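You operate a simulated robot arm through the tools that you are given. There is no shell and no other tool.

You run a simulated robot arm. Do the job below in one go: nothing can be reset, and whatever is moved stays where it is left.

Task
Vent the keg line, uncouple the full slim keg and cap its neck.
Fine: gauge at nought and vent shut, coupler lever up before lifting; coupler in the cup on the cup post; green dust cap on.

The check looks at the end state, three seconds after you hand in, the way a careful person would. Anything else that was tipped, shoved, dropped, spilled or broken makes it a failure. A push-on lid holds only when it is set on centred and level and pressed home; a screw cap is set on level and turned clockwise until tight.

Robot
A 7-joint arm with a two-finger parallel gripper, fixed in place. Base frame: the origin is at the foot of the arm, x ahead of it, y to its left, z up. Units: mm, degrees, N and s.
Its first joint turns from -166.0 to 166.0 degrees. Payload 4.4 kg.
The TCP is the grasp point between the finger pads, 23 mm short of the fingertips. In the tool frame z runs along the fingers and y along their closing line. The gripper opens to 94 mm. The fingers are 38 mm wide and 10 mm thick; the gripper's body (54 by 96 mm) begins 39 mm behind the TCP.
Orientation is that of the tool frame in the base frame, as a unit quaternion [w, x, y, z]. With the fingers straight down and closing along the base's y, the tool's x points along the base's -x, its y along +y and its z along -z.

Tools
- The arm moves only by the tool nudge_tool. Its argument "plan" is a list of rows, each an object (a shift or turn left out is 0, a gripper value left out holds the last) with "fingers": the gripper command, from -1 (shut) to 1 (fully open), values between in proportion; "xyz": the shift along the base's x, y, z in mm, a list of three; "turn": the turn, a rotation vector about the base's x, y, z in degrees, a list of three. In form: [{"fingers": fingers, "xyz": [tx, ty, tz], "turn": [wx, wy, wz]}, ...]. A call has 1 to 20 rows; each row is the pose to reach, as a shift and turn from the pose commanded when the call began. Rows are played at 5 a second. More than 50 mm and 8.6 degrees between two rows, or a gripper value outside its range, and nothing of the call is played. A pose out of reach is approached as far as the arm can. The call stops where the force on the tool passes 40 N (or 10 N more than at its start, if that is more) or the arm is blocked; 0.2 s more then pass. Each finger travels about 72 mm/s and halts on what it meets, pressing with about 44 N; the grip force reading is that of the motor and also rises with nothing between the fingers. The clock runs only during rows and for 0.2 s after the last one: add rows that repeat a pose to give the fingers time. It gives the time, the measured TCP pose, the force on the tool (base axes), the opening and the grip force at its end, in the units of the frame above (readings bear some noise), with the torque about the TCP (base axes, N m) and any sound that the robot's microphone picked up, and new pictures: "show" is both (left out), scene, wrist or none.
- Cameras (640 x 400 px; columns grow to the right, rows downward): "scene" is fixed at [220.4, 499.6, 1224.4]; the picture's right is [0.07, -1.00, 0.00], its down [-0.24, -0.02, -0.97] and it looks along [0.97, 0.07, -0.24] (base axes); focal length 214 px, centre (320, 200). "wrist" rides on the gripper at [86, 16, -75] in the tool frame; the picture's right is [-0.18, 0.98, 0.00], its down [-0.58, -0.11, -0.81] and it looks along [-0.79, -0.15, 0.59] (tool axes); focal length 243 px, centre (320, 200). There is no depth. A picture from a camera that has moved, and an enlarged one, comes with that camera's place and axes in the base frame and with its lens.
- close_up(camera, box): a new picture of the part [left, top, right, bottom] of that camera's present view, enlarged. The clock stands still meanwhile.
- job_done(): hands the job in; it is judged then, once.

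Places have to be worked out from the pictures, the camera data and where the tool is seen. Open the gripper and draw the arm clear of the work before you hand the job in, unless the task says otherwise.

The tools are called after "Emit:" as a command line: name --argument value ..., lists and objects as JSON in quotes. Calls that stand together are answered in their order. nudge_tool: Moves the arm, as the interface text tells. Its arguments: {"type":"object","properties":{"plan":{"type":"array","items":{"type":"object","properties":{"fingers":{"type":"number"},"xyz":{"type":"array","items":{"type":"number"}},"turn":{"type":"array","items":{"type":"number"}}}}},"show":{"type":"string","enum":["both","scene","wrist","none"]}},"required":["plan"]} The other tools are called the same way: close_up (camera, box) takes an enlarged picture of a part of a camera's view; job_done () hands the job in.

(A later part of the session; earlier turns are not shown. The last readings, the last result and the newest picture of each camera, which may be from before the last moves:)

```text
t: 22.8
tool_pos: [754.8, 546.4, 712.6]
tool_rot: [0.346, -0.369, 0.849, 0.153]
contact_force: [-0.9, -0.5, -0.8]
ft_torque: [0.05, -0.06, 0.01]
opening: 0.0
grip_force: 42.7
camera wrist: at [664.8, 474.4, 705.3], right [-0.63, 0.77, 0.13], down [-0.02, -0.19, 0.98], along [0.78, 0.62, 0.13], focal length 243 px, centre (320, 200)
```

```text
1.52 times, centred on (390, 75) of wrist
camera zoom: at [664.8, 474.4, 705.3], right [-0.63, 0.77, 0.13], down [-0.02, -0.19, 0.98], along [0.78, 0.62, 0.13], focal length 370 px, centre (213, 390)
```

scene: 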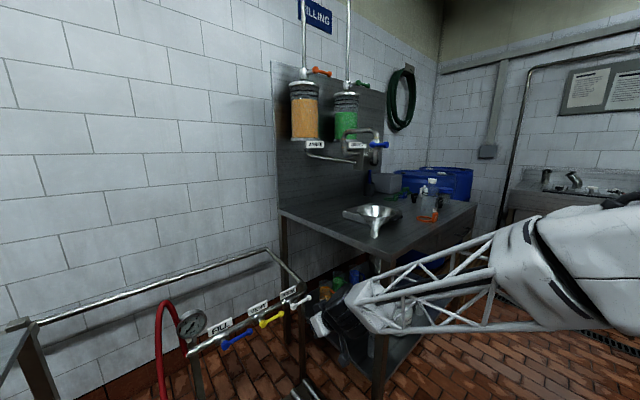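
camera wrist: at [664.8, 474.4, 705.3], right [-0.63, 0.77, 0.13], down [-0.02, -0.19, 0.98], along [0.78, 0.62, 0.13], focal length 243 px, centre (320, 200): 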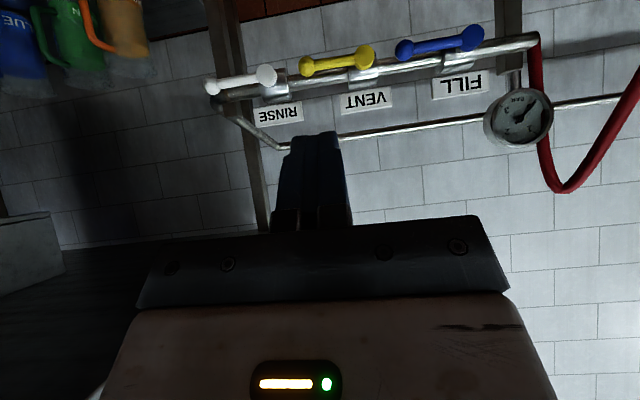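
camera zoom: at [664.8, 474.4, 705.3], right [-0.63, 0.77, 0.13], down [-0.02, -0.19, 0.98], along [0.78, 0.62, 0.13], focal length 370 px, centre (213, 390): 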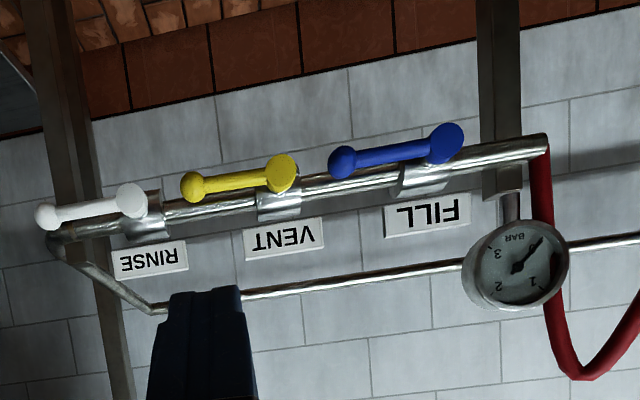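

The vent is back exactly level and the gauge reads 0. Next is the coupler, so I'll untilt the tool and move toward the keg to look at it closely.

Emit:
nudge_tool --plan '[{"xyz": [-25, 5, 20], "turn": [-5.5, 5.2, 0]}, {"xyz": [-50, 10, 40], "turn": [-11.1, 10.3, 0]}, {"xyz": [-75, 15, 60], "turn": [-16.6, 15.5, 0]}, {"xyz": [-100, 20, 80], "turn": [-22.2, 20.7, 0]}, {"xyz": [-125, 25, 100], "turn": [-27.7, 25.8, 0]}, {"xyz": [-150, 30, 120], "turn": [-33.3, 31.0, 0]}, {"fingers": 0.2, "xyz": [-150, 30, 120], "turn": [-33.3, 31.0, 0]}]'

```text
t: 24.4
tool_pos: [606.2, 578.6, 833.7]
tool_rot: [-0.007, -0.398, 0.917, -0.003]
contact_force: [0.3, 0.5, 0.2]
ft_torque: [-0.02, 0.0, 0.01]
opening: 53.8
grip_force: 0.3
camera wrist: at [534.9, 526.8, 909.4], right [-0.59, 0.81, 0.0], down [0.49, 0.36, 0.8], along [0.64, 0.47, -0.6], focal length 243 px, centre (320, 200)
```

scene: 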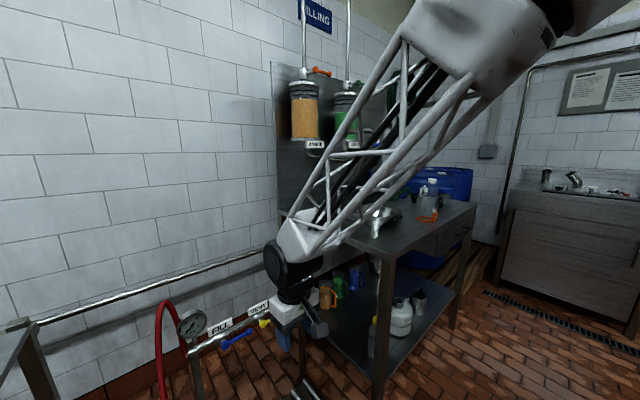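
wrist: 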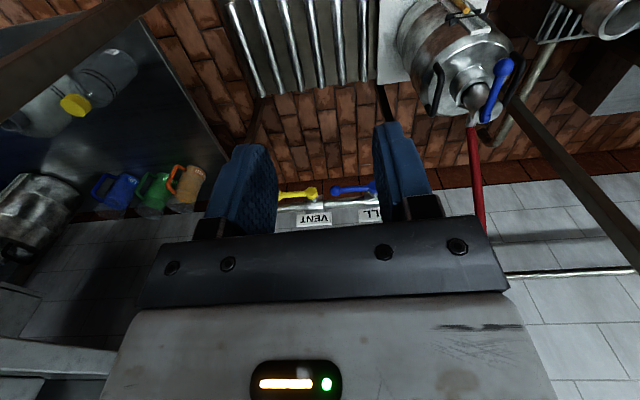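

Now I'll yaw left so the camera faces the keg and cup post.

Emit:
nudge_tool --plan '[{"xyz": [-22, 5, 0], "turn": [0, 0, 8]}, {"xyz": [-44, 10, 0], "turn": [0, 0, 16]}, {"xyz": [-66, 15, 0], "turn": [0, 0, 24]}, {"xyz": [-88, 20, 0], "turn": [0, 0, 32]}, {"xyz": [-110, 25, 0], "turn": [0, 0, 40]}, {"xyz": [-110, 30, 0], "turn": [0, 0, 48]}]'

Emit:
close_up --camera "wrist" --box '[200, 0, 440, 150]'

```text
t: 25.8
tool_pos: [496.0, 608.3, 832.1]
tool_rot: [0.005, 0.737, -0.676, 0.004]
contact_force: [0.0, 0.3, 0.0]
ft_torque: [0.03, -0.04, 0.0]
opening: 56.5
grip_force: 0.1
camera wrist: at [485.5, 522.5, 907.7], right [-1.0, 0.1, 0.0], down [0.06, 0.6, 0.8], along [0.08, 0.79, -0.6], focal length 243 px, centre (320, 200)
```

scene: 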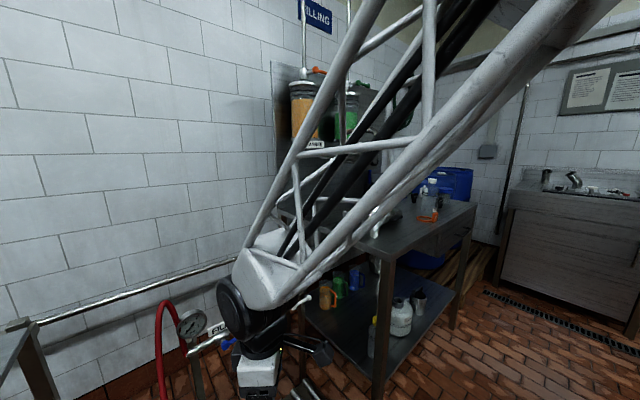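
wrist: 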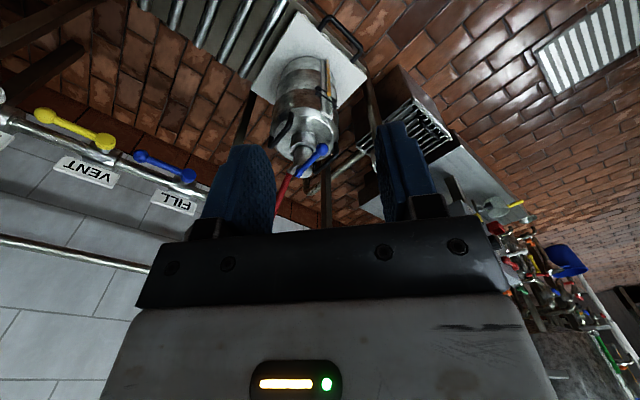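

```text
2.67 times, centred on (320, 75) of wrist
camera zoom: at [485.5, 522.5, 907.7], right [-1.0, 0.1, 0.0], down [0.06, 0.6, 0.8], along [0.08, 0.79, -0.6], focal length 647 px, centre (320, 533)
```

zoom: 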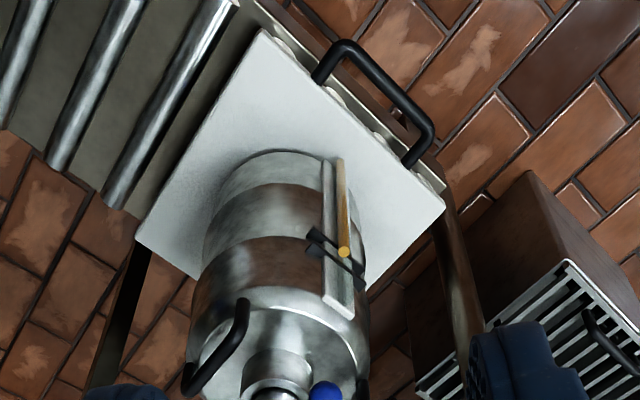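

Emit:
close_up --camera "wrist" --box '[250, 100, 370, 220]'

Emit:
close_up --camera "wrist" --box '[430, 160, 640, 340]'

```text
3.33 times, centred on (310, 160) of wrist
camera zoom: at [485.5, 522.5, 907.7], right [-1.0, 0.1, 0.0], down [0.06, 0.6, 0.8], along [0.08, 0.79, -0.6], focal length 809 px, centre (353, 333)
```

zoom: 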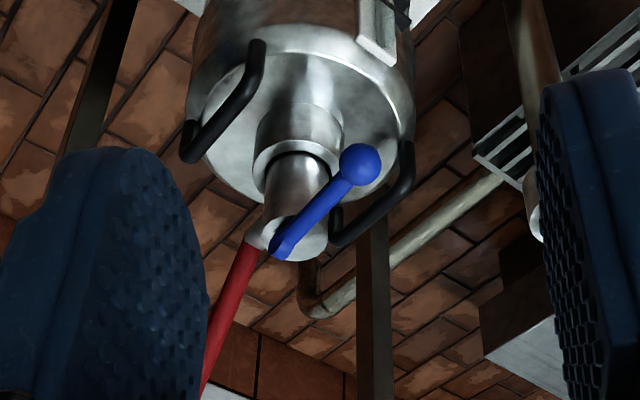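

```text
2.22 times, centred on (535, 250) of wrist
camera zoom: at [485.5, 522.5, 907.7], right [-1.0, 0.1, 0.0], down [0.06, 0.6, 0.8], along [0.08, 0.79, -0.6], focal length 539 px, centre (-158, 89)
```

zoom: 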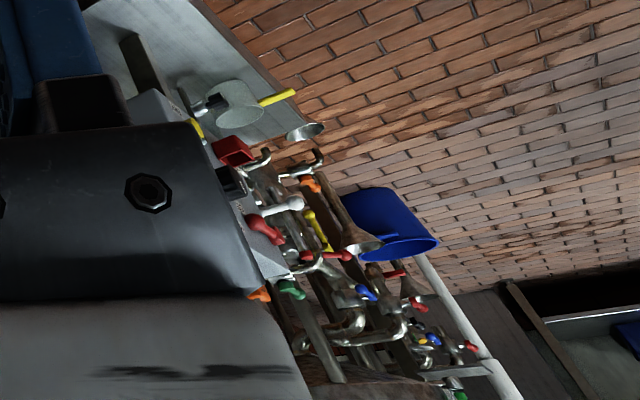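

Triangulated: coupler top ≈ (554, 873, 565), lever ball ≈ (514, 832, 552), with the lever lying toward the arm. My plan is to pinch the ball across the rail direction with the tool pointing down and swing it up, so first I move above it.

Emit:
nudge_tool --plan '[{"fingers": 1, "xyz": [3, 37, -25], "turn": [0, 0, -8]}, {"xyz": [6, 74, -50], "turn": [0, 0, -16]}, {"xyz": [9, 111, -75], "turn": [0, 0, -24]}, {"xyz": [12, 148, -100], "turn": [0, 0, -32]}, {"xyz": [15, 185, -125], "turn": [0, 0, -40]}, {"xyz": [17, 218, -150], "turn": [0, 0, -47]}, {"xyz": [17, 218, -150], "turn": [0, 0, -47]}]'

Emit:
close_up --camera "wrist" --box '[180, 60, 460, 240]'

```text
t: 27.4
tool_pos: [511.2, 829.1, 681.3]
tool_rot: [-0.007, -0.405, 0.914, -0.001]
contact_force: [-0.2, 0.3, 0.5]
ft_torque: [0.0, -0.02, 0.02]
opening: 94.1
grip_force: 0.1
camera wrist: at [441.2, 775.6, 756.1], right [-0.6, 0.8, 0.0], down [0.48, 0.36, 0.8], along [0.64, 0.48, -0.6], focal length 243 px, centre (320, 200)
```

scene: 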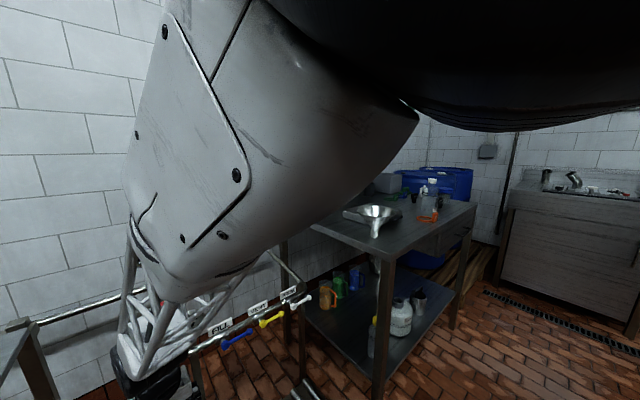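
wrist: 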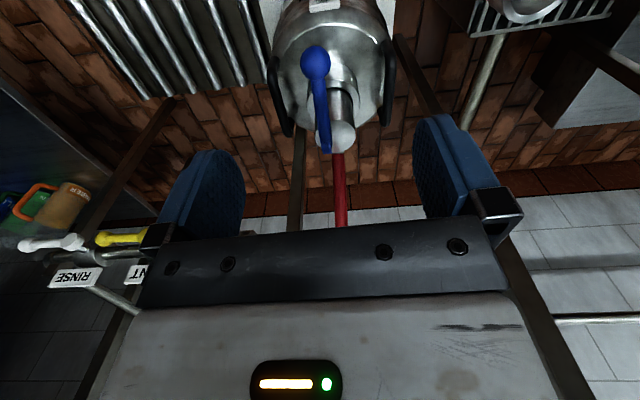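

```text
2.22 times, centred on (320, 150) of wrist
camera zoom: at [441.2, 775.6, 756.1], right [-0.6, 0.8, 0.0], down [0.48, 0.36, 0.8], along [0.64, 0.48, -0.6], focal length 539 px, centre (320, 311)
```

zoom: 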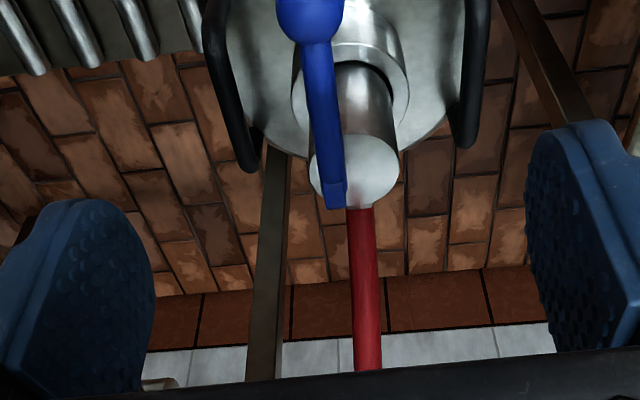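

This view confirms the ball at about (514, 826, 552), right under the tool. I'll descend around it and close the fingers on the ball.

Emit:
nudge_tool --plan '[{"xyz": [2, -1, -40]}, {"xyz": [3, -2, -80]}, {"xyz": [3, -2, -110]}, {"xyz": [3, -2, -129]}, {"xyz": [3, -2, -129]}]'

Emit:
close_up --camera "wrist" --box '[180, 60, 460, 240]'

```text
t: 28.6
tool_pos: [516.1, 824.8, 553.3]
tool_rot: [-0.007, -0.405, 0.914, -0.002]
contact_force: [0.1, 0.7, 1.0]
ft_torque: [-0.02, -0.02, 0.0]
opening: 94.0
grip_force: 0.1
camera wrist: at [445.6, 772.7, 628.6], right [-0.61, 0.8, 0.0], down [0.48, 0.37, 0.8], along [0.64, 0.48, -0.6], focal length 243 px, centre (320, 200)
```

scene: 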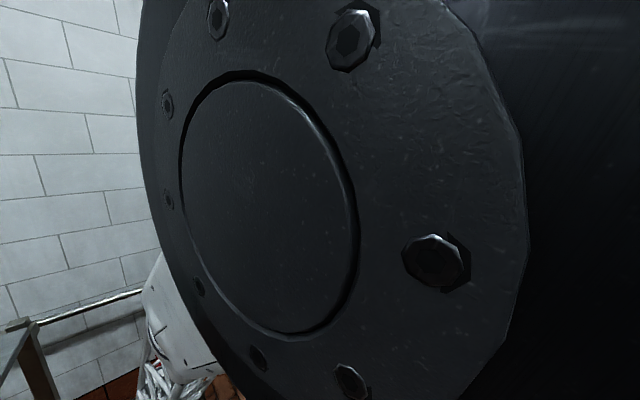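
wrist: 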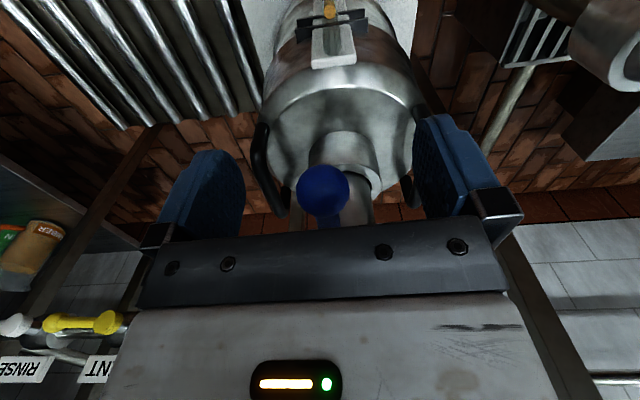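

```text
2.22 times, centred on (320, 150) of wrist
camera zoom: at [445.6, 772.7, 628.6], right [-0.61, 0.8, 0.0], down [0.48, 0.37, 0.8], along [0.64, 0.48, -0.6], focal length 539 px, centre (320, 311)
```

zoom: 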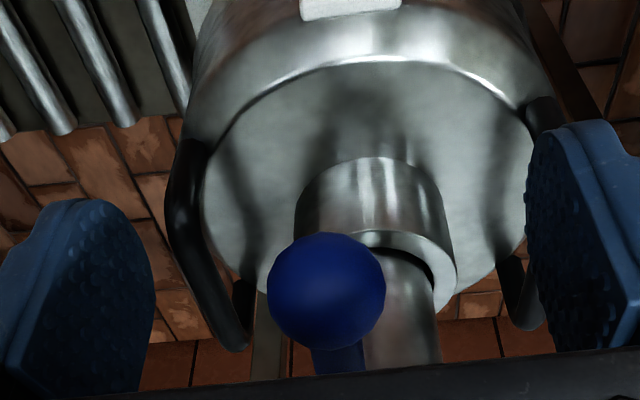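

The ball lines up with the TCP. Closing on it now.

Emit:
nudge_tool --plan '[{"fingers": -1}, {"fingers": -1}, {"fingers": -1}, {"fingers": -1}, {"fingers": -1}]' --show "wrist"

```text
t: 29.8
tool_pos: [515.7, 825.3, 552.6]
tool_rot: [-0.007, -0.406, 0.914, -0.002]
contact_force: [-1.4, -0.1, 0.0]
ft_torque: [-0.01, -0.02, 0.0]
opening: 22.3
grip_force: 44.6
camera wrist: at [445.5, 772.6, 628.6], right [-0.61, 0.8, 0.0], down [0.48, 0.37, 0.8], along [0.63, 0.48, -0.6], focal length 243 px, centre (320, 200)
```

wrist: 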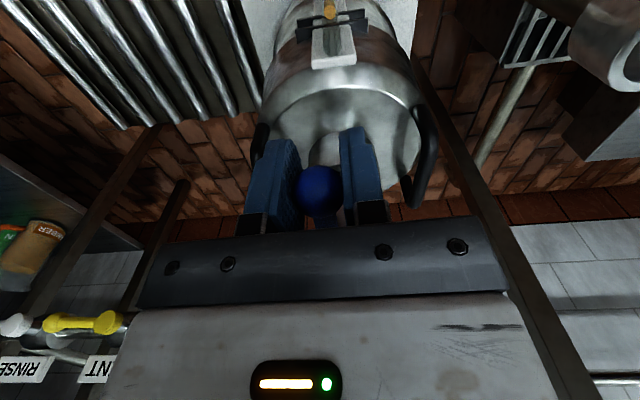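

The grip closed on the ball at 22 mm. I'll swing it up along its arc in stages, starting with the first part.

Emit:
nudge_tool --plan '[{"xyz": [-1, -1, 8]}, {"xyz": [-1, -1, 16]}, {"xyz": [0, 0, 26]}, {"xyz": [0, 0, 34]}, {"xyz": [0, 0, 34]}]' --show "wrist"

Emit:
close_up --camera "wrist" --box '[180, 60, 460, 240]'

```text
t: 31.0
tool_pos: [515.3, 824.4, 587.5]
tool_rot: [-0.007, -0.406, 0.914, -0.003]
contact_force: [0.1, -0.7, -5.1]
ft_torque: [-0.21, 0.18, 0.01]
opening: 22.2
grip_force: 43.9
camera wrist: at [445.5, 772.3, 662.7], right [-0.61, 0.8, 0.0], down [0.48, 0.37, 0.8], along [0.63, 0.48, -0.6], focal length 243 px, centre (320, 200)
```

wrist: 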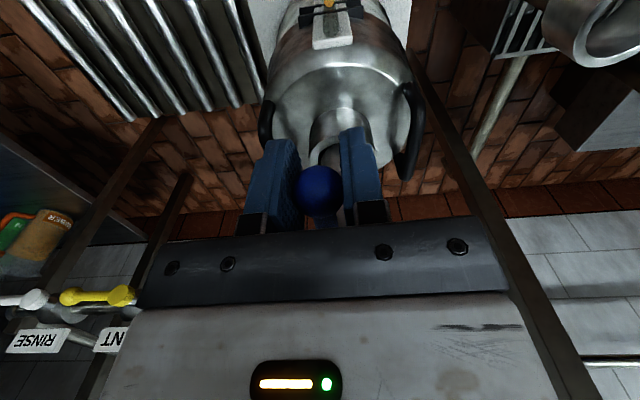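

```text
2.22 times, centred on (320, 150) of wrist
camera zoom: at [445.5, 772.3, 662.7], right [-0.61, 0.8, 0.0], down [0.48, 0.37, 0.8], along [0.63, 0.48, -0.6], focal length 539 px, centre (320, 311)
```

zoom: 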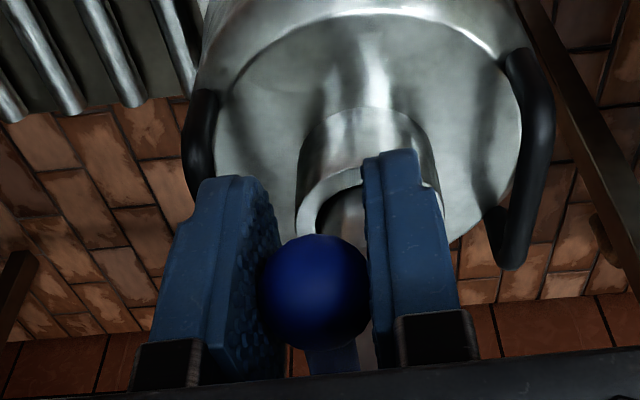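

The lever follows smoothly at about 5 N. I'll continue along the arc to vertical.

Emit:
nudge_tool --plan '[{"xyz": [2, 2, 9]}, {"xyz": [5, 5, 17.6]}, {"xyz": [9, 9, 25.5]}, {"xyz": [13, 13, 32.7]}, {"xyz": [19, 19, 39]}, {"xyz": [24, 24, 44.3]}, {"xyz": [24, 24, 44.3]}]' --show "wrist"

Emit:
close_up --camera "wrist" --box '[180, 60, 460, 240]'

```text
t: 32.6
tool_pos: [539.7, 849.8, 631.3]
tool_rot: [-0.007, -0.405, 0.914, -0.002]
contact_force: [0.5, 0.6, -4.5]
ft_torque: [-0.27, 0.19, 0.01]
opening: 22.1
grip_force: 43.9
camera wrist: at [469.7, 796.7, 707.9], right [-0.61, 0.8, 0.0], down [0.48, 0.37, 0.8], along [0.63, 0.48, -0.6], focal length 243 px, centre (320, 200)
```

wrist: 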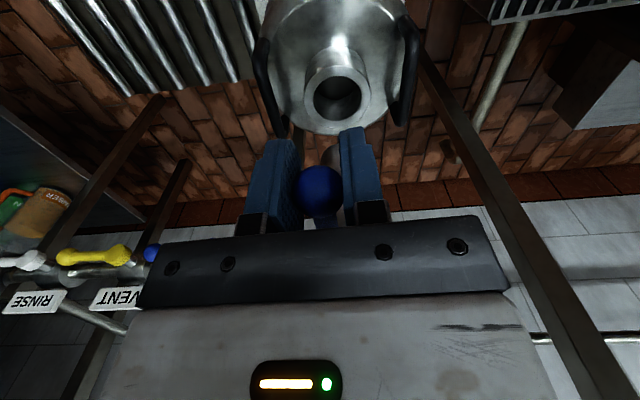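

```text
2.22 times, centred on (320, 150) of wrist
camera zoom: at [469.7, 796.7, 707.9], right [-0.61, 0.8, 0.0], down [0.48, 0.37, 0.8], along [0.63, 0.48, -0.6], focal length 539 px, centre (320, 311)
```

zoom: 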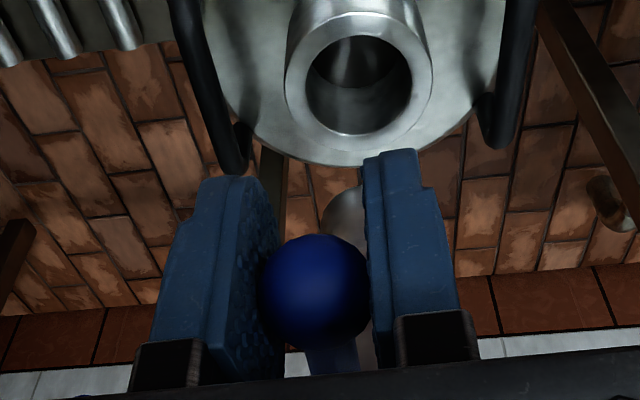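

The neck socket is empty: the coupler came up with the lever still down, because the lever joint is stiffer than the coupler is heavy. It must not leave the neck that way, so I'll go straight back over the neck, reseat it, and then raise the lever properly.

Emit:
nudge_tool --plan '[{"xyz": [-6, -6, 0]}, {"xyz": [-12, -12, 0]}, {"xyz": [-18, -18, 0]}, {"xyz": [-24, -24.5, 0]}, {"xyz": [-24, -24.5, 0]}]' --show "wrist"

Emit:
close_up --camera "wrist" --box '[220, 0, 420, 130]'

Emit:
close_up --camera "wrist" --box '[240, 110, 400, 240]'

```text
t: 33.8
tool_pos: [515.9, 824.6, 630.2]
tool_rot: [-0.007, -0.406, 0.914, -0.002]
contact_force: [0.3, -0.7, -4.8]
ft_torque: [-0.27, 0.2, 0.01]
opening: 22.3
grip_force: 44.0
camera wrist: at [444.9, 772.3, 707.1], right [-0.61, 0.8, 0.0], down [0.48, 0.37, 0.8], along [0.64, 0.48, -0.6], focal length 243 px, centre (320, 200)
```

wrist: 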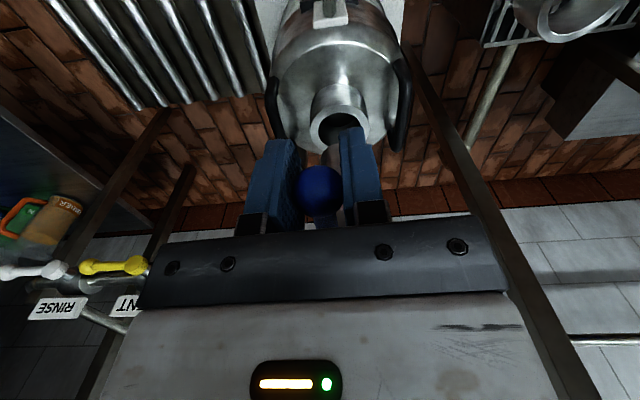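

```text
3.08 times, centred on (320, 65) of wrist
camera zoom: at [444.9, 772.3, 707.1], right [-0.61, 0.8, 0.0], down [0.48, 0.37, 0.8], along [0.64, 0.48, -0.6], focal length 746 px, centre (320, 615)
```

zoom: 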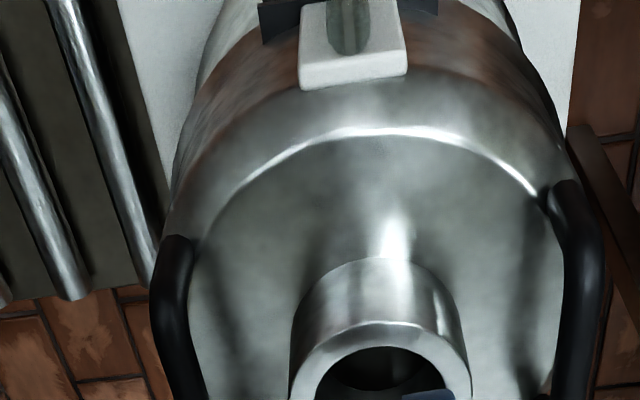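

```text
3.08 times, centred on (320, 175) of wrist
camera zoom: at [444.9, 772.3, 707.1], right [-0.61, 0.8, 0.0], down [0.48, 0.37, 0.8], along [0.64, 0.48, -0.6], focal length 746 px, centre (320, 277)
```

zoom: 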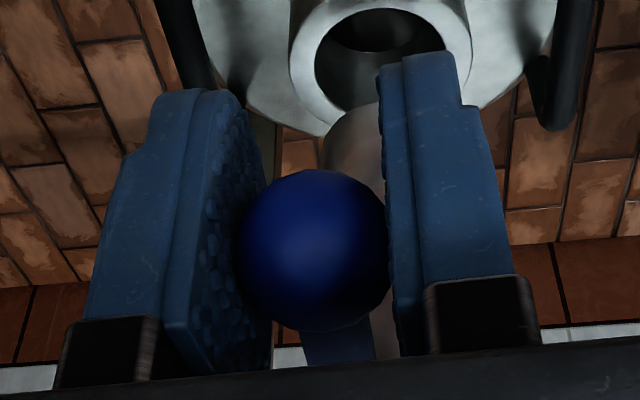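

The coupler hangs in the same pose over the socket (neck axis ≈ (560, 884), rim z≈488). I'll lower straight back along the path it came up.

Emit:
nudge_tool --plan '[{"xyz": [0, 0.3, -10]}, {"xyz": [0, 0.5, -20]}, {"xyz": [0, 0.7, -28]}, {"xyz": [0, 0.7, -36]}, {"xyz": [0, 0.7, -42]}, {"xyz": [0, 0.7, -42]}]' --show "wrist"

Emit:
close_up --camera "wrist" --box '[240, 90, 400, 240]'

```text
t: 35.2
tool_pos: [515.8, 827.3, 588.8]
tool_rot: [-0.006, -0.407, 0.913, -0.002]
contact_force: [-0.7, 0.1, -4.7]
ft_torque: [-0.25, 0.19, 0.0]
opening: 22.5
grip_force: 43.9
camera wrist: at [445.8, 773.5, 665.3], right [-0.61, 0.8, 0.0], down [0.48, 0.37, 0.8], along [0.64, 0.48, -0.6], focal length 243 px, centre (320, 200)
```

wrist: 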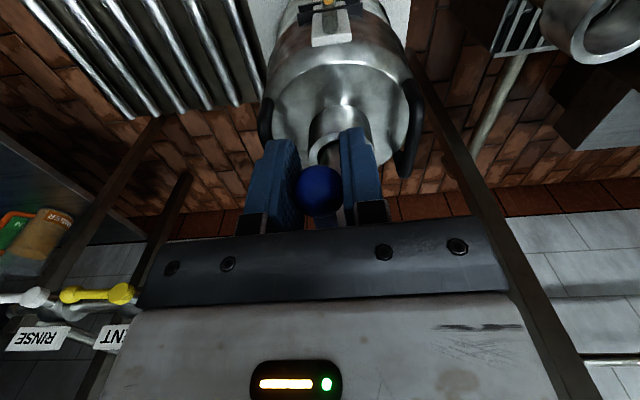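

```text
2.67 times, centred on (320, 165) of wrist
camera zoom: at [445.8, 773.5, 665.3], right [-0.61, 0.8, 0.0], down [0.48, 0.37, 0.8], along [0.64, 0.48, -0.6], focal length 647 px, centre (320, 293)
```

zoom: 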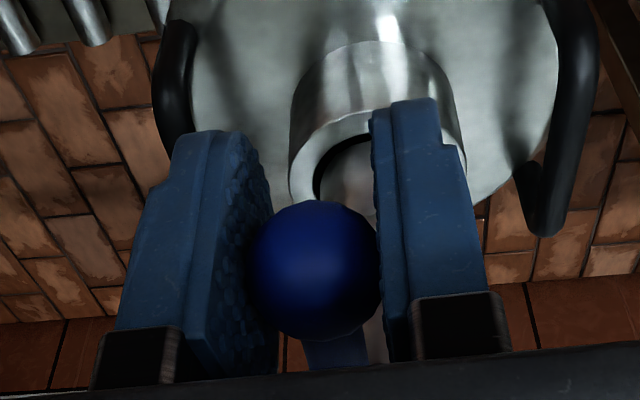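

Still only the coupler's weight is felt. I'll continue down into the socket in small steps.

Emit:
nudge_tool --plan '[{"xyz": [0, -0.5, -6]}, {"xyz": [0, -0.5, -12]}, {"xyz": [0, -0.5, -18]}, {"xyz": [0, -0.3, -24]}, {"xyz": [0, 0, -24]}]' --show "wrist"

Emit:
close_up --camera "wrist" --box '[240, 90, 400, 240]'

```text
t: 36.4
tool_pos: [514.8, 826.9, 565.6]
tool_rot: [-0.007, -0.407, 0.914, -0.002]
contact_force: [-0.6, 0.2, -4.1]
ft_torque: [-0.23, 0.17, 0.01]
opening: 22.1
grip_force: 43.7
camera wrist: at [445.5, 773.3, 641.5], right [-0.61, 0.8, 0.0], down [0.48, 0.37, 0.8], along [0.63, 0.48, -0.6], focal length 243 px, centre (320, 200)
```

wrist: 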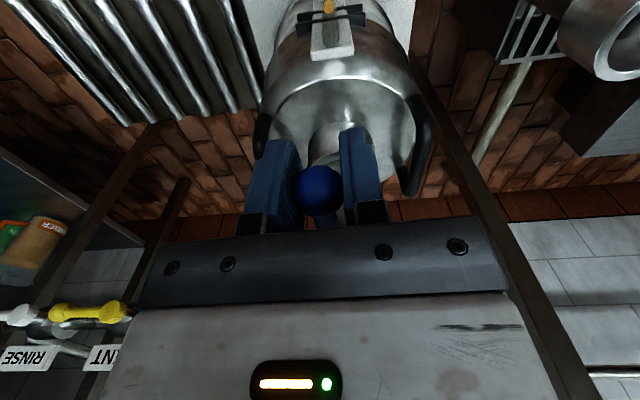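

```text
2.67 times, centred on (320, 165) of wrist
camera zoom: at [445.5, 773.3, 641.5], right [-0.61, 0.8, 0.0], down [0.48, 0.37, 0.8], along [0.63, 0.48, -0.6], focal length 647 px, centre (320, 293)
```

zoom: 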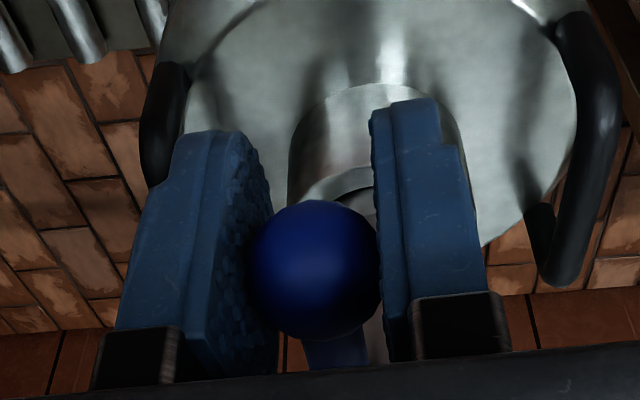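

It's going in cleanly with 12–13 mm left, so I'll lower until the weight comes off.

Emit:
nudge_tool --plan '[{"xyz": [0, 0, -4]}, {"xyz": [0, 0, -8]}, {"xyz": [0, 0, -11]}, {"xyz": [0, 0, -13]}, {"xyz": [0, 0, -14.5]}, {"xyz": [0, 0, -14.5]}]' --show "wrist"

Emit:
close_up --camera "wrist" --box '[240, 90, 400, 240]'

```text
t: 37.8
tool_pos: [516.2, 826.3, 551.8]
tool_rot: [-0.006, -0.406, 0.914, -0.002]
contact_force: [-4.0, -7.2, 20.7]
ft_torque: [0.91, -0.7, 0.01]
opening: 22.5
grip_force: 44.0
camera wrist: at [445.5, 773.7, 628.5], right [-0.61, 0.8, 0.0], down [0.48, 0.36, 0.8], along [0.64, 0.48, -0.6], focal length 243 px, centre (320, 200)
```

wrist: 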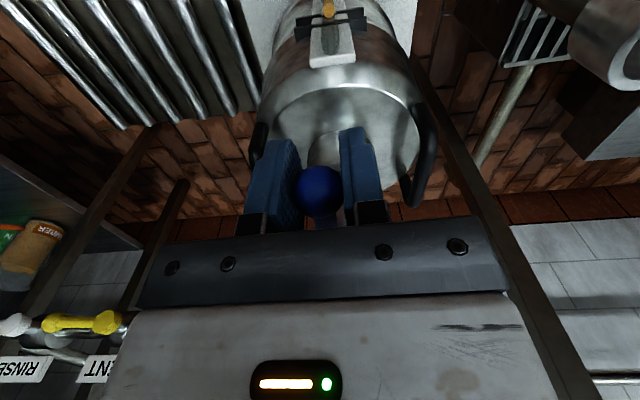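

```text
2.67 times, centred on (320, 165) of wrist
camera zoom: at [445.5, 773.7, 628.5], right [-0.61, 0.8, 0.0], down [0.48, 0.36, 0.8], along [0.64, 0.48, -0.6], focal length 647 px, centre (320, 293)
```

zoom: 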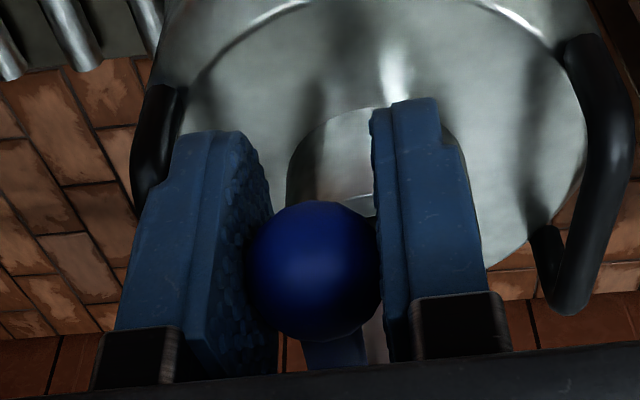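

It's reseated: a 20 N seating force at the original height. The fixed-orientation pinch kept the lever from pivoting, so I'll let go and instead push the ball up from below, as I did with the vent lever. First I release and back out.

Emit:
nudge_tool --plan '[{"fingers": -1, "xyz": [0, 0, 1.5]}, {"fingers": 1, "xyz": [0, 0, 1.5]}, {"fingers": 1, "xyz": [0, 0, 1.5]}, {"fingers": 1, "xyz": [0, 0, 1.5]}, {"fingers": 1, "xyz": [-10, -10, 20]}, {"fingers": 1, "xyz": [-20, -20, 50]}, {"fingers": 1, "xyz": [-40, -40, 80]}, {"fingers": 1, "xyz": [-70, -70, 100]}]'

Emit:
close_up --camera "wrist" --box '[200, 30, 440, 200]'

```text
t: 39.6
tool_pos: [447.0, 757.2, 652.0]
tool_rot: [-0.008, -0.406, 0.914, -0.003]
contact_force: [-0.2, -0.7, -0.1]
ft_torque: [-0.02, -0.02, 0.02]
opening: 93.8
grip_force: 0.0
camera wrist: at [376.7, 703.4, 727.1], right [-0.61, 0.8, 0.0], down [0.48, 0.37, 0.8], along [0.63, 0.48, -0.6], focal length 243 px, centre (320, 200)
```

scene: 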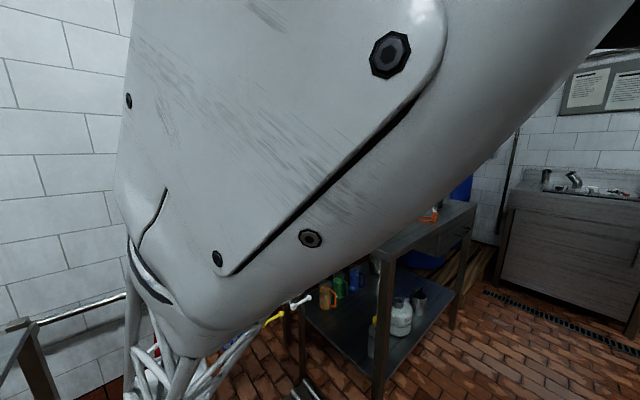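
wrist: 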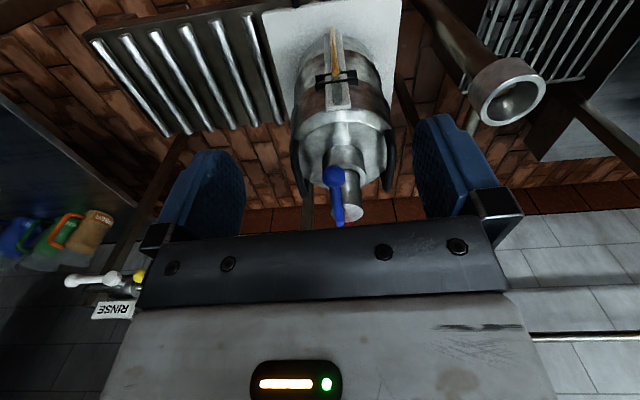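

```text
2.35 times, centred on (320, 115) of wrist
camera zoom: at [376.7, 703.4, 727.1], right [-0.61, 0.8, 0.0], down [0.48, 0.37, 0.8], along [0.63, 0.48, -0.6], focal length 571 px, centre (320, 400)
```

zoom: 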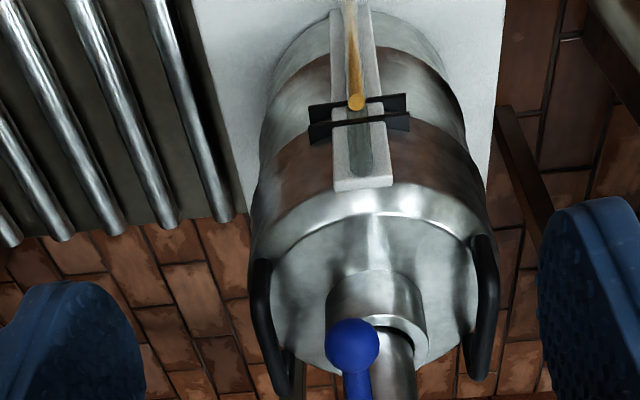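

The coupler is seated as before with the lever down. I'll close the fingers, tilt 45° toward the keg and come in below the ball.

Emit:
nudge_tool --plan '[{"fingers": -1, "xyz": [1, 0, -22], "turn": [5.6, -5.0, 0]}, {"xyz": [2, 0, -44], "turn": [11.1, -10.1, 0]}, {"xyz": [3, 1, -66], "turn": [16.7, -15.1, 0]}, {"xyz": [4, 1, -88], "turn": [22.3, -20.1, 0]}, {"xyz": [5, 1, -110], "turn": [27.8, -25.1, 0]}, {"xyz": [7, 2, -132], "turn": [33.4, -30.2, 0]}, {"xyz": [7, 2, -132], "turn": [33.4, -30.2, 0]}]' --show "wrist"

Emit:
close_up --camera "wrist" --box '[200, 100, 440, 260]'

```text
t: 41.2
tool_pos: [452.7, 755.7, 519.3]
tool_rot: [0.339, -0.353, 0.858, 0.156]
contact_force: [0.3, 1.6, 1.6]
ft_torque: [-0.14, -0.05, 0.01]
opening: 0.0
grip_force: 42.0
out of reach, approached as far as the arm can: row 5, 6
camera wrist: at [361.0, 686.3, 513.5], right [-0.6, 0.78, 0.15], down [0.0, -0.19, 0.98], along [0.8, 0.59, 0.12], focal length 243 px, centre (320, 200)
```

wrist: 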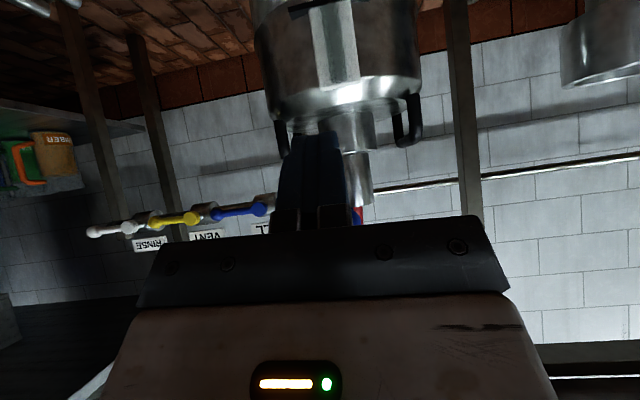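

```text
2.50 times, centred on (320, 180) of wrist
camera zoom: at [361.0, 686.3, 513.5], right [-0.6, 0.78, 0.15], down [0.0, -0.19, 0.98], along [0.8, 0.59, 0.12], focal length 606 px, centre (320, 250)
```

zoom: 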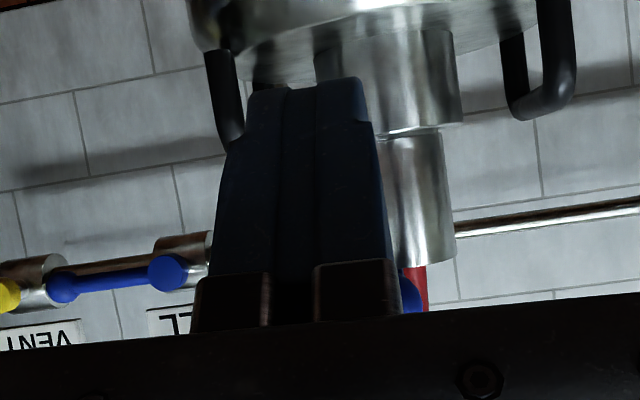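

The tip is below and in front of the ball. I'll move forward underneath it, then lift a little and check that the lever moves and the coupler doesn't.

Emit:
nudge_tool --plan '[{"xyz": [15, 17, 0]}, {"xyz": [29, 34, 0]}, {"xyz": [43, 51, 0]}, {"xyz": [43, 51, 6]}, {"xyz": [43, 51, 12]}, {"xyz": [43, 51, 18]}, {"xyz": [43, 51, 24]}, {"xyz": [43, 51, 24]}]'

Emit:
close_up --camera "wrist" --box '[200, 60, 440, 230]'

```text
t: 43.0
tool_pos: [496.5, 809.8, 543.6]
tool_rot: [0.344, -0.377, 0.846, 0.154]
contact_force: [-1.2, -1.3, -0.4]
ft_torque: [-0.01, 0.01, -0.02]
opening: 0.1
grip_force: 42.9
camera wrist: at [406.2, 735.2, 536.2], right [-0.64, 0.76, 0.13], down [-0.02, -0.18, 0.98], along [0.77, 0.63, 0.13], focal length 243 px, centre (320, 200)
```

scene: 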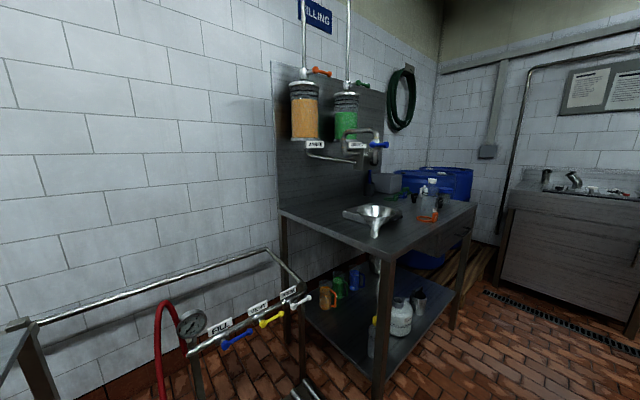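
wrist: 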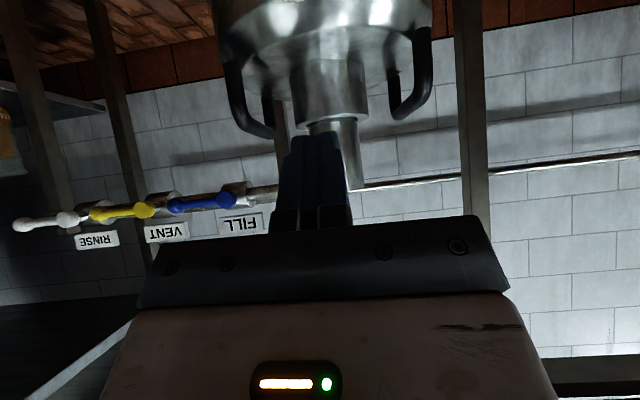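

```text
2.35 times, centred on (320, 145) of wrist
camera zoom: at [406.2, 735.2, 536.2], right [-0.64, 0.76, 0.13], down [-0.02, -0.18, 0.98], along [0.77, 0.63, 0.13], focal length 571 px, centre (320, 329)
```

zoom: 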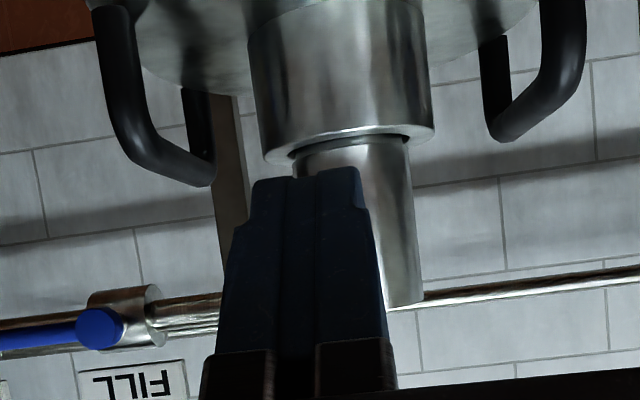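

Contact seems light and the coupler is still seated. I'll raise further along the arc and check again.

Emit:
nudge_tool --plan '[{"xyz": [0, 0, 7]}, {"xyz": [0, 0, 14]}, {"xyz": [1, 1, 22]}, {"xyz": [2, 2, 30]}, {"xyz": [2, 2, 30]}]' --show "wrist"

Emit:
close_up --camera "wrist" --box '[200, 60, 440, 230]'

```text
t: 44.2
tool_pos: [497.8, 810.6, 574.6]
tool_rot: [0.344, -0.376, 0.847, 0.153]
contact_force: [-0.6, -0.6, 0.5]
ft_torque: [0.01, 0.01, 0.01]
opening: 0.1
grip_force: 42.4
camera wrist: at [408.7, 736.4, 566.7], right [-0.64, 0.76, 0.13], down [-0.02, -0.18, 0.98], along [0.77, 0.63, 0.13], focal length 243 px, centre (320, 200)
```

wrist: 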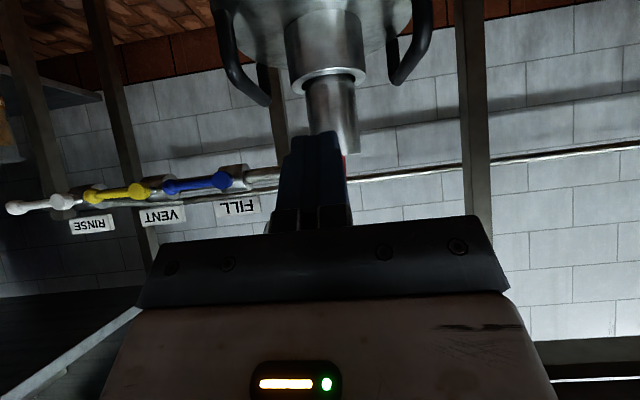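

```text
2.35 times, centred on (320, 145) of wrist
camera zoom: at [408.7, 736.4, 566.7], right [-0.64, 0.76, 0.13], down [-0.02, -0.18, 0.98], along [0.77, 0.63, 0.13], focal length 571 px, centre (320, 329)
```

zoom: 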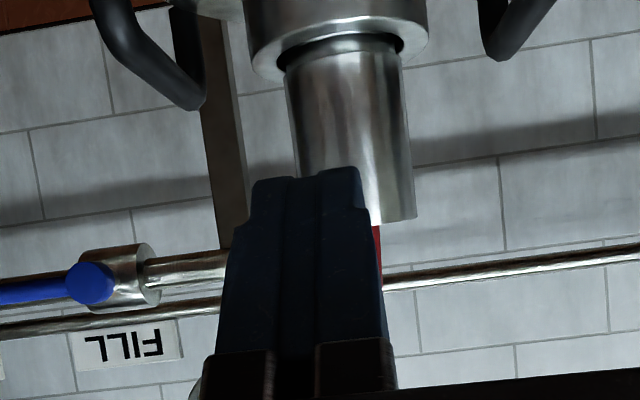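

The lever is pivoting freely with the coupler fully seated. I'll keep pushing along the arc, up and forward.

Emit:
nudge_tool --plan '[{"xyz": [4, 4, 13]}, {"xyz": [9, 10, 25]}, {"xyz": [16, 17, 34]}, {"xyz": [22, 24, 41]}, {"xyz": [22, 24, 41]}]' --show "wrist"

Emit:
close_up --camera "wrist" --box '[200, 60, 440, 230]'

```text
t: 45.4
tool_pos: [518.6, 833.7, 614.4]
tool_rot: [0.343, -0.377, 0.847, 0.153]
contact_force: [-3.6, -2.3, -13.1]
ft_torque: [-0.21, 0.22, -0.02]
opening: 0.3
grip_force: 42.4
camera wrist: at [429.8, 759.1, 607.2], right [-0.64, 0.76, 0.13], down [-0.01, -0.18, 0.98], along [0.77, 0.63, 0.13], focal length 243 px, centre (320, 200)
```

wrist: 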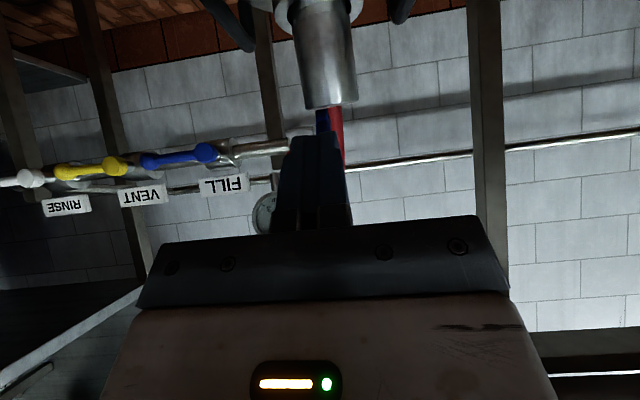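

```text
2.35 times, centred on (320, 145) of wrist
camera zoom: at [429.8, 759.1, 607.2], right [-0.64, 0.76, 0.13], down [-0.01, -0.18, 0.98], along [0.77, 0.63, 0.13], focal length 571 px, centre (320, 329)
```

zoom: 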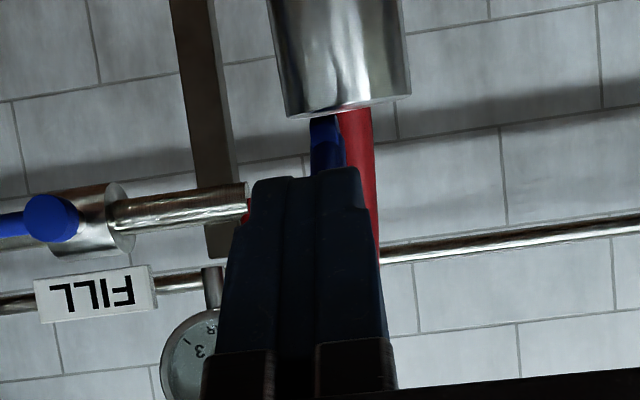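

There's a 13 N reaction, so the lever has probably met its up stop, and the coupler top is still at z≈566. I'll back away from the lever and look.

Emit:
nudge_tool --plan '[{"xyz": [-4, -4, -6]}, {"xyz": [-14, -15, -10]}, {"xyz": [-35, -38, -8]}, {"xyz": [-60, -65, 0]}, {"xyz": [-85, -92, 20]}]' --show "wrist"

Emit:
close_up --camera "wrist" --box '[220, 60, 440, 220]'

```text
t: 46.6
tool_pos: [434.1, 744.1, 636.5]
tool_rot: [0.344, -0.376, 0.847, 0.153]
contact_force: [-0.1, -0.2, -0.4]
ft_torque: [0.03, -0.02, -0.01]
opening: 0.0
grip_force: 42.4
camera wrist: at [345.3, 669.5, 629.2], right [-0.64, 0.76, 0.13], down [-0.02, -0.18, 0.98], along [0.77, 0.63, 0.13], focal length 243 px, centre (320, 200)
```

wrist: 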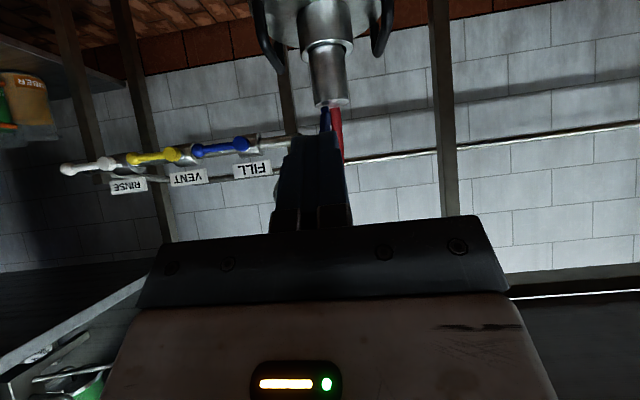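

```text
2.50 times, centred on (330, 140) of wrist
camera zoom: at [345.3, 669.5, 629.2], right [-0.64, 0.76, 0.13], down [-0.02, -0.18, 0.98], along [0.77, 0.63, 0.13], focal length 606 px, centre (295, 350)
```

zoom: 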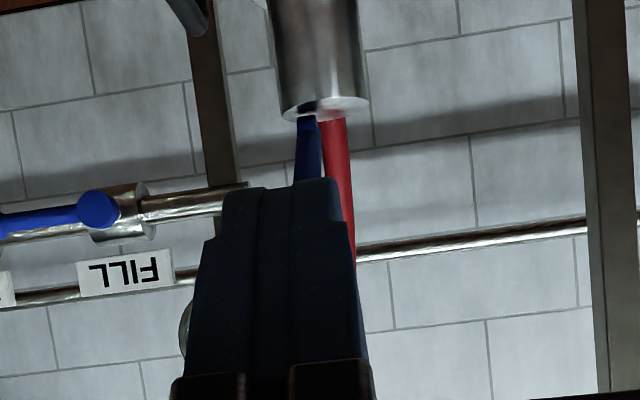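

The lever now stands up above the coupler, but the fingers hide its tip. I'll untilt for a clear look from above.

Emit:
nudge_tool --plan '[{"xyz": [-5, 0, 15], "turn": [-5.5, 5.1, 0]}, {"xyz": [-10, 0, 30], "turn": [-10.9, 10.1, 0]}, {"xyz": [-15, 0, 45], "turn": [-16.4, 15.2, 0]}, {"xyz": [-20, 0, 60], "turn": [-21.8, 20.3, 0]}, {"xyz": [-25, 0, 75], "turn": [-27.3, 25.4, 0]}, {"fingers": 1, "xyz": [-30, 0, 90], "turn": [-32.5, 30.2, 0]}, {"fingers": 1, "xyz": [-30, 0, 90], "turn": [-32.5, 30.2, 0]}]' --show "wrist"

Emit:
close_up --camera "wrist" --box '[220, 60, 440, 240]'

Emit:
close_up --camera "wrist" --box '[430, 0, 640, 160]'

```text
t: 48.2
tool_pos: [403.6, 742.7, 724.7]
tool_rot: [-0.005, -0.404, 0.915, 0.004]
contact_force: [-0.2, 0.7, -0.6]
ft_torque: [0.0, -0.01, 0.01]
opening: 82.1
grip_force: 0.5
out of reach, approached as far as the arm can: row 4
camera wrist: at [334.0, 688.7, 799.5], right [-0.6, 0.8, 0.01], down [0.48, 0.35, 0.8], along [0.64, 0.49, -0.6], focal length 243 px, centre (320, 200)
```

wrist: 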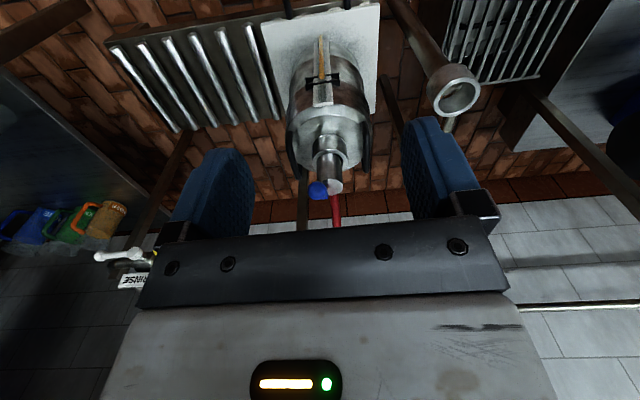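

```text
2.22 times, centred on (330, 150) of wrist
camera zoom: at [334.0, 688.7, 799.5], right [-0.6, 0.8, 0.01], down [0.48, 0.35, 0.8], along [0.64, 0.49, -0.6], focal length 539 px, centre (298, 311)
```

zoom: 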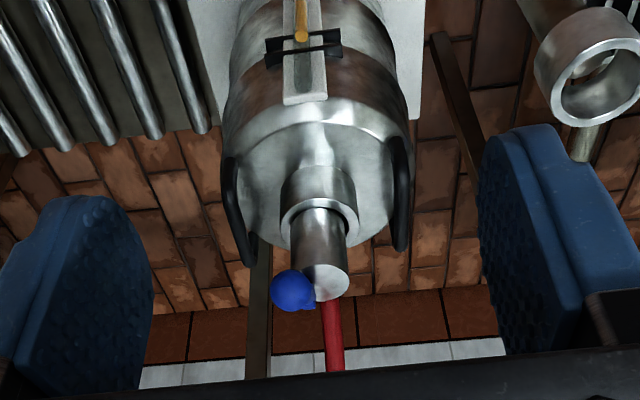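

```text
2.50 times, centred on (535, 80) of wrist
camera zoom: at [334.0, 688.7, 799.5], right [-0.6, 0.8, 0.01], down [0.48, 0.35, 0.8], along [0.64, 0.49, -0.6], focal length 606 px, centre (-218, 500)
```

zoom: 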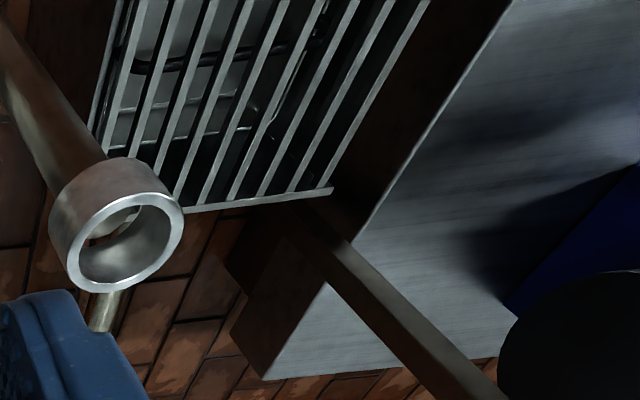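

The ball now sits at about (525, 831, 607), so the lever is roughly 35° up rather than fully up. I'll wait briefly to see whether it's falling back or holding.

Emit:
nudge_tool --plan '[{"fingers": 1}, {"fingers": 1}, {"fingers": 1}, {"fingers": 1}, {"fingers": 1}]' --show "wrist"

Emit:
close_up --camera "wrist" --box '[260, 120, 400, 220]'

```text
t: 49.4
tool_pos: [404.6, 742.9, 723.1]
tool_rot: [-0.003, -0.404, 0.915, 0.005]
contact_force: [0.2, 0.0, 0.4]
ft_torque: [-0.03, -0.02, 0.05]
opening: 93.9
grip_force: 0.1
camera wrist: at [334.0, 688.7, 799.9], right [-0.6, 0.8, 0.01], down [0.48, 0.35, 0.8], along [0.64, 0.49, -0.6], focal length 243 px, centre (320, 200)
```

wrist: 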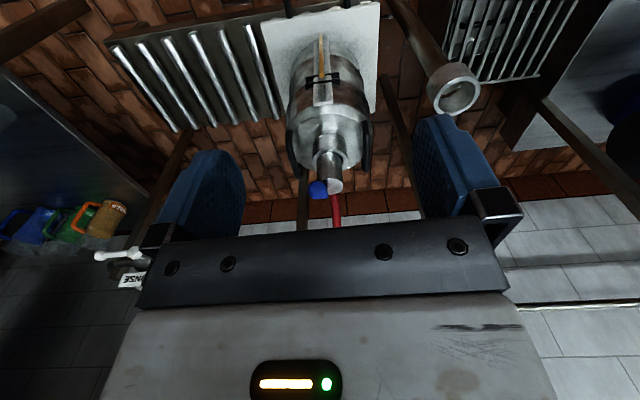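

```text
4.00 times, centred on (330, 170) of wrist
camera zoom: at [334.0, 688.7, 799.9], right [-0.6, 0.8, 0.01], down [0.48, 0.35, 0.8], along [0.64, 0.49, -0.6], focal length 970 px, centre (280, 320)
```

zoom: 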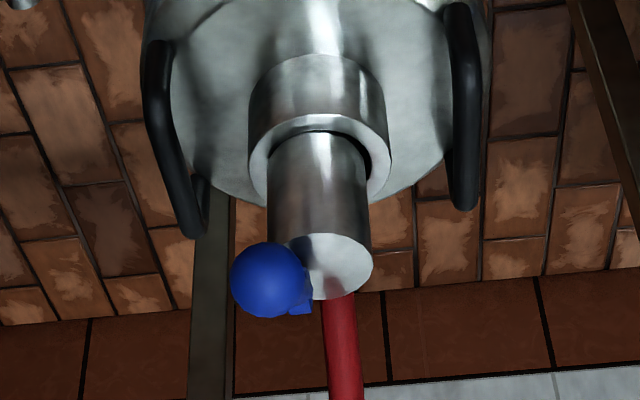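

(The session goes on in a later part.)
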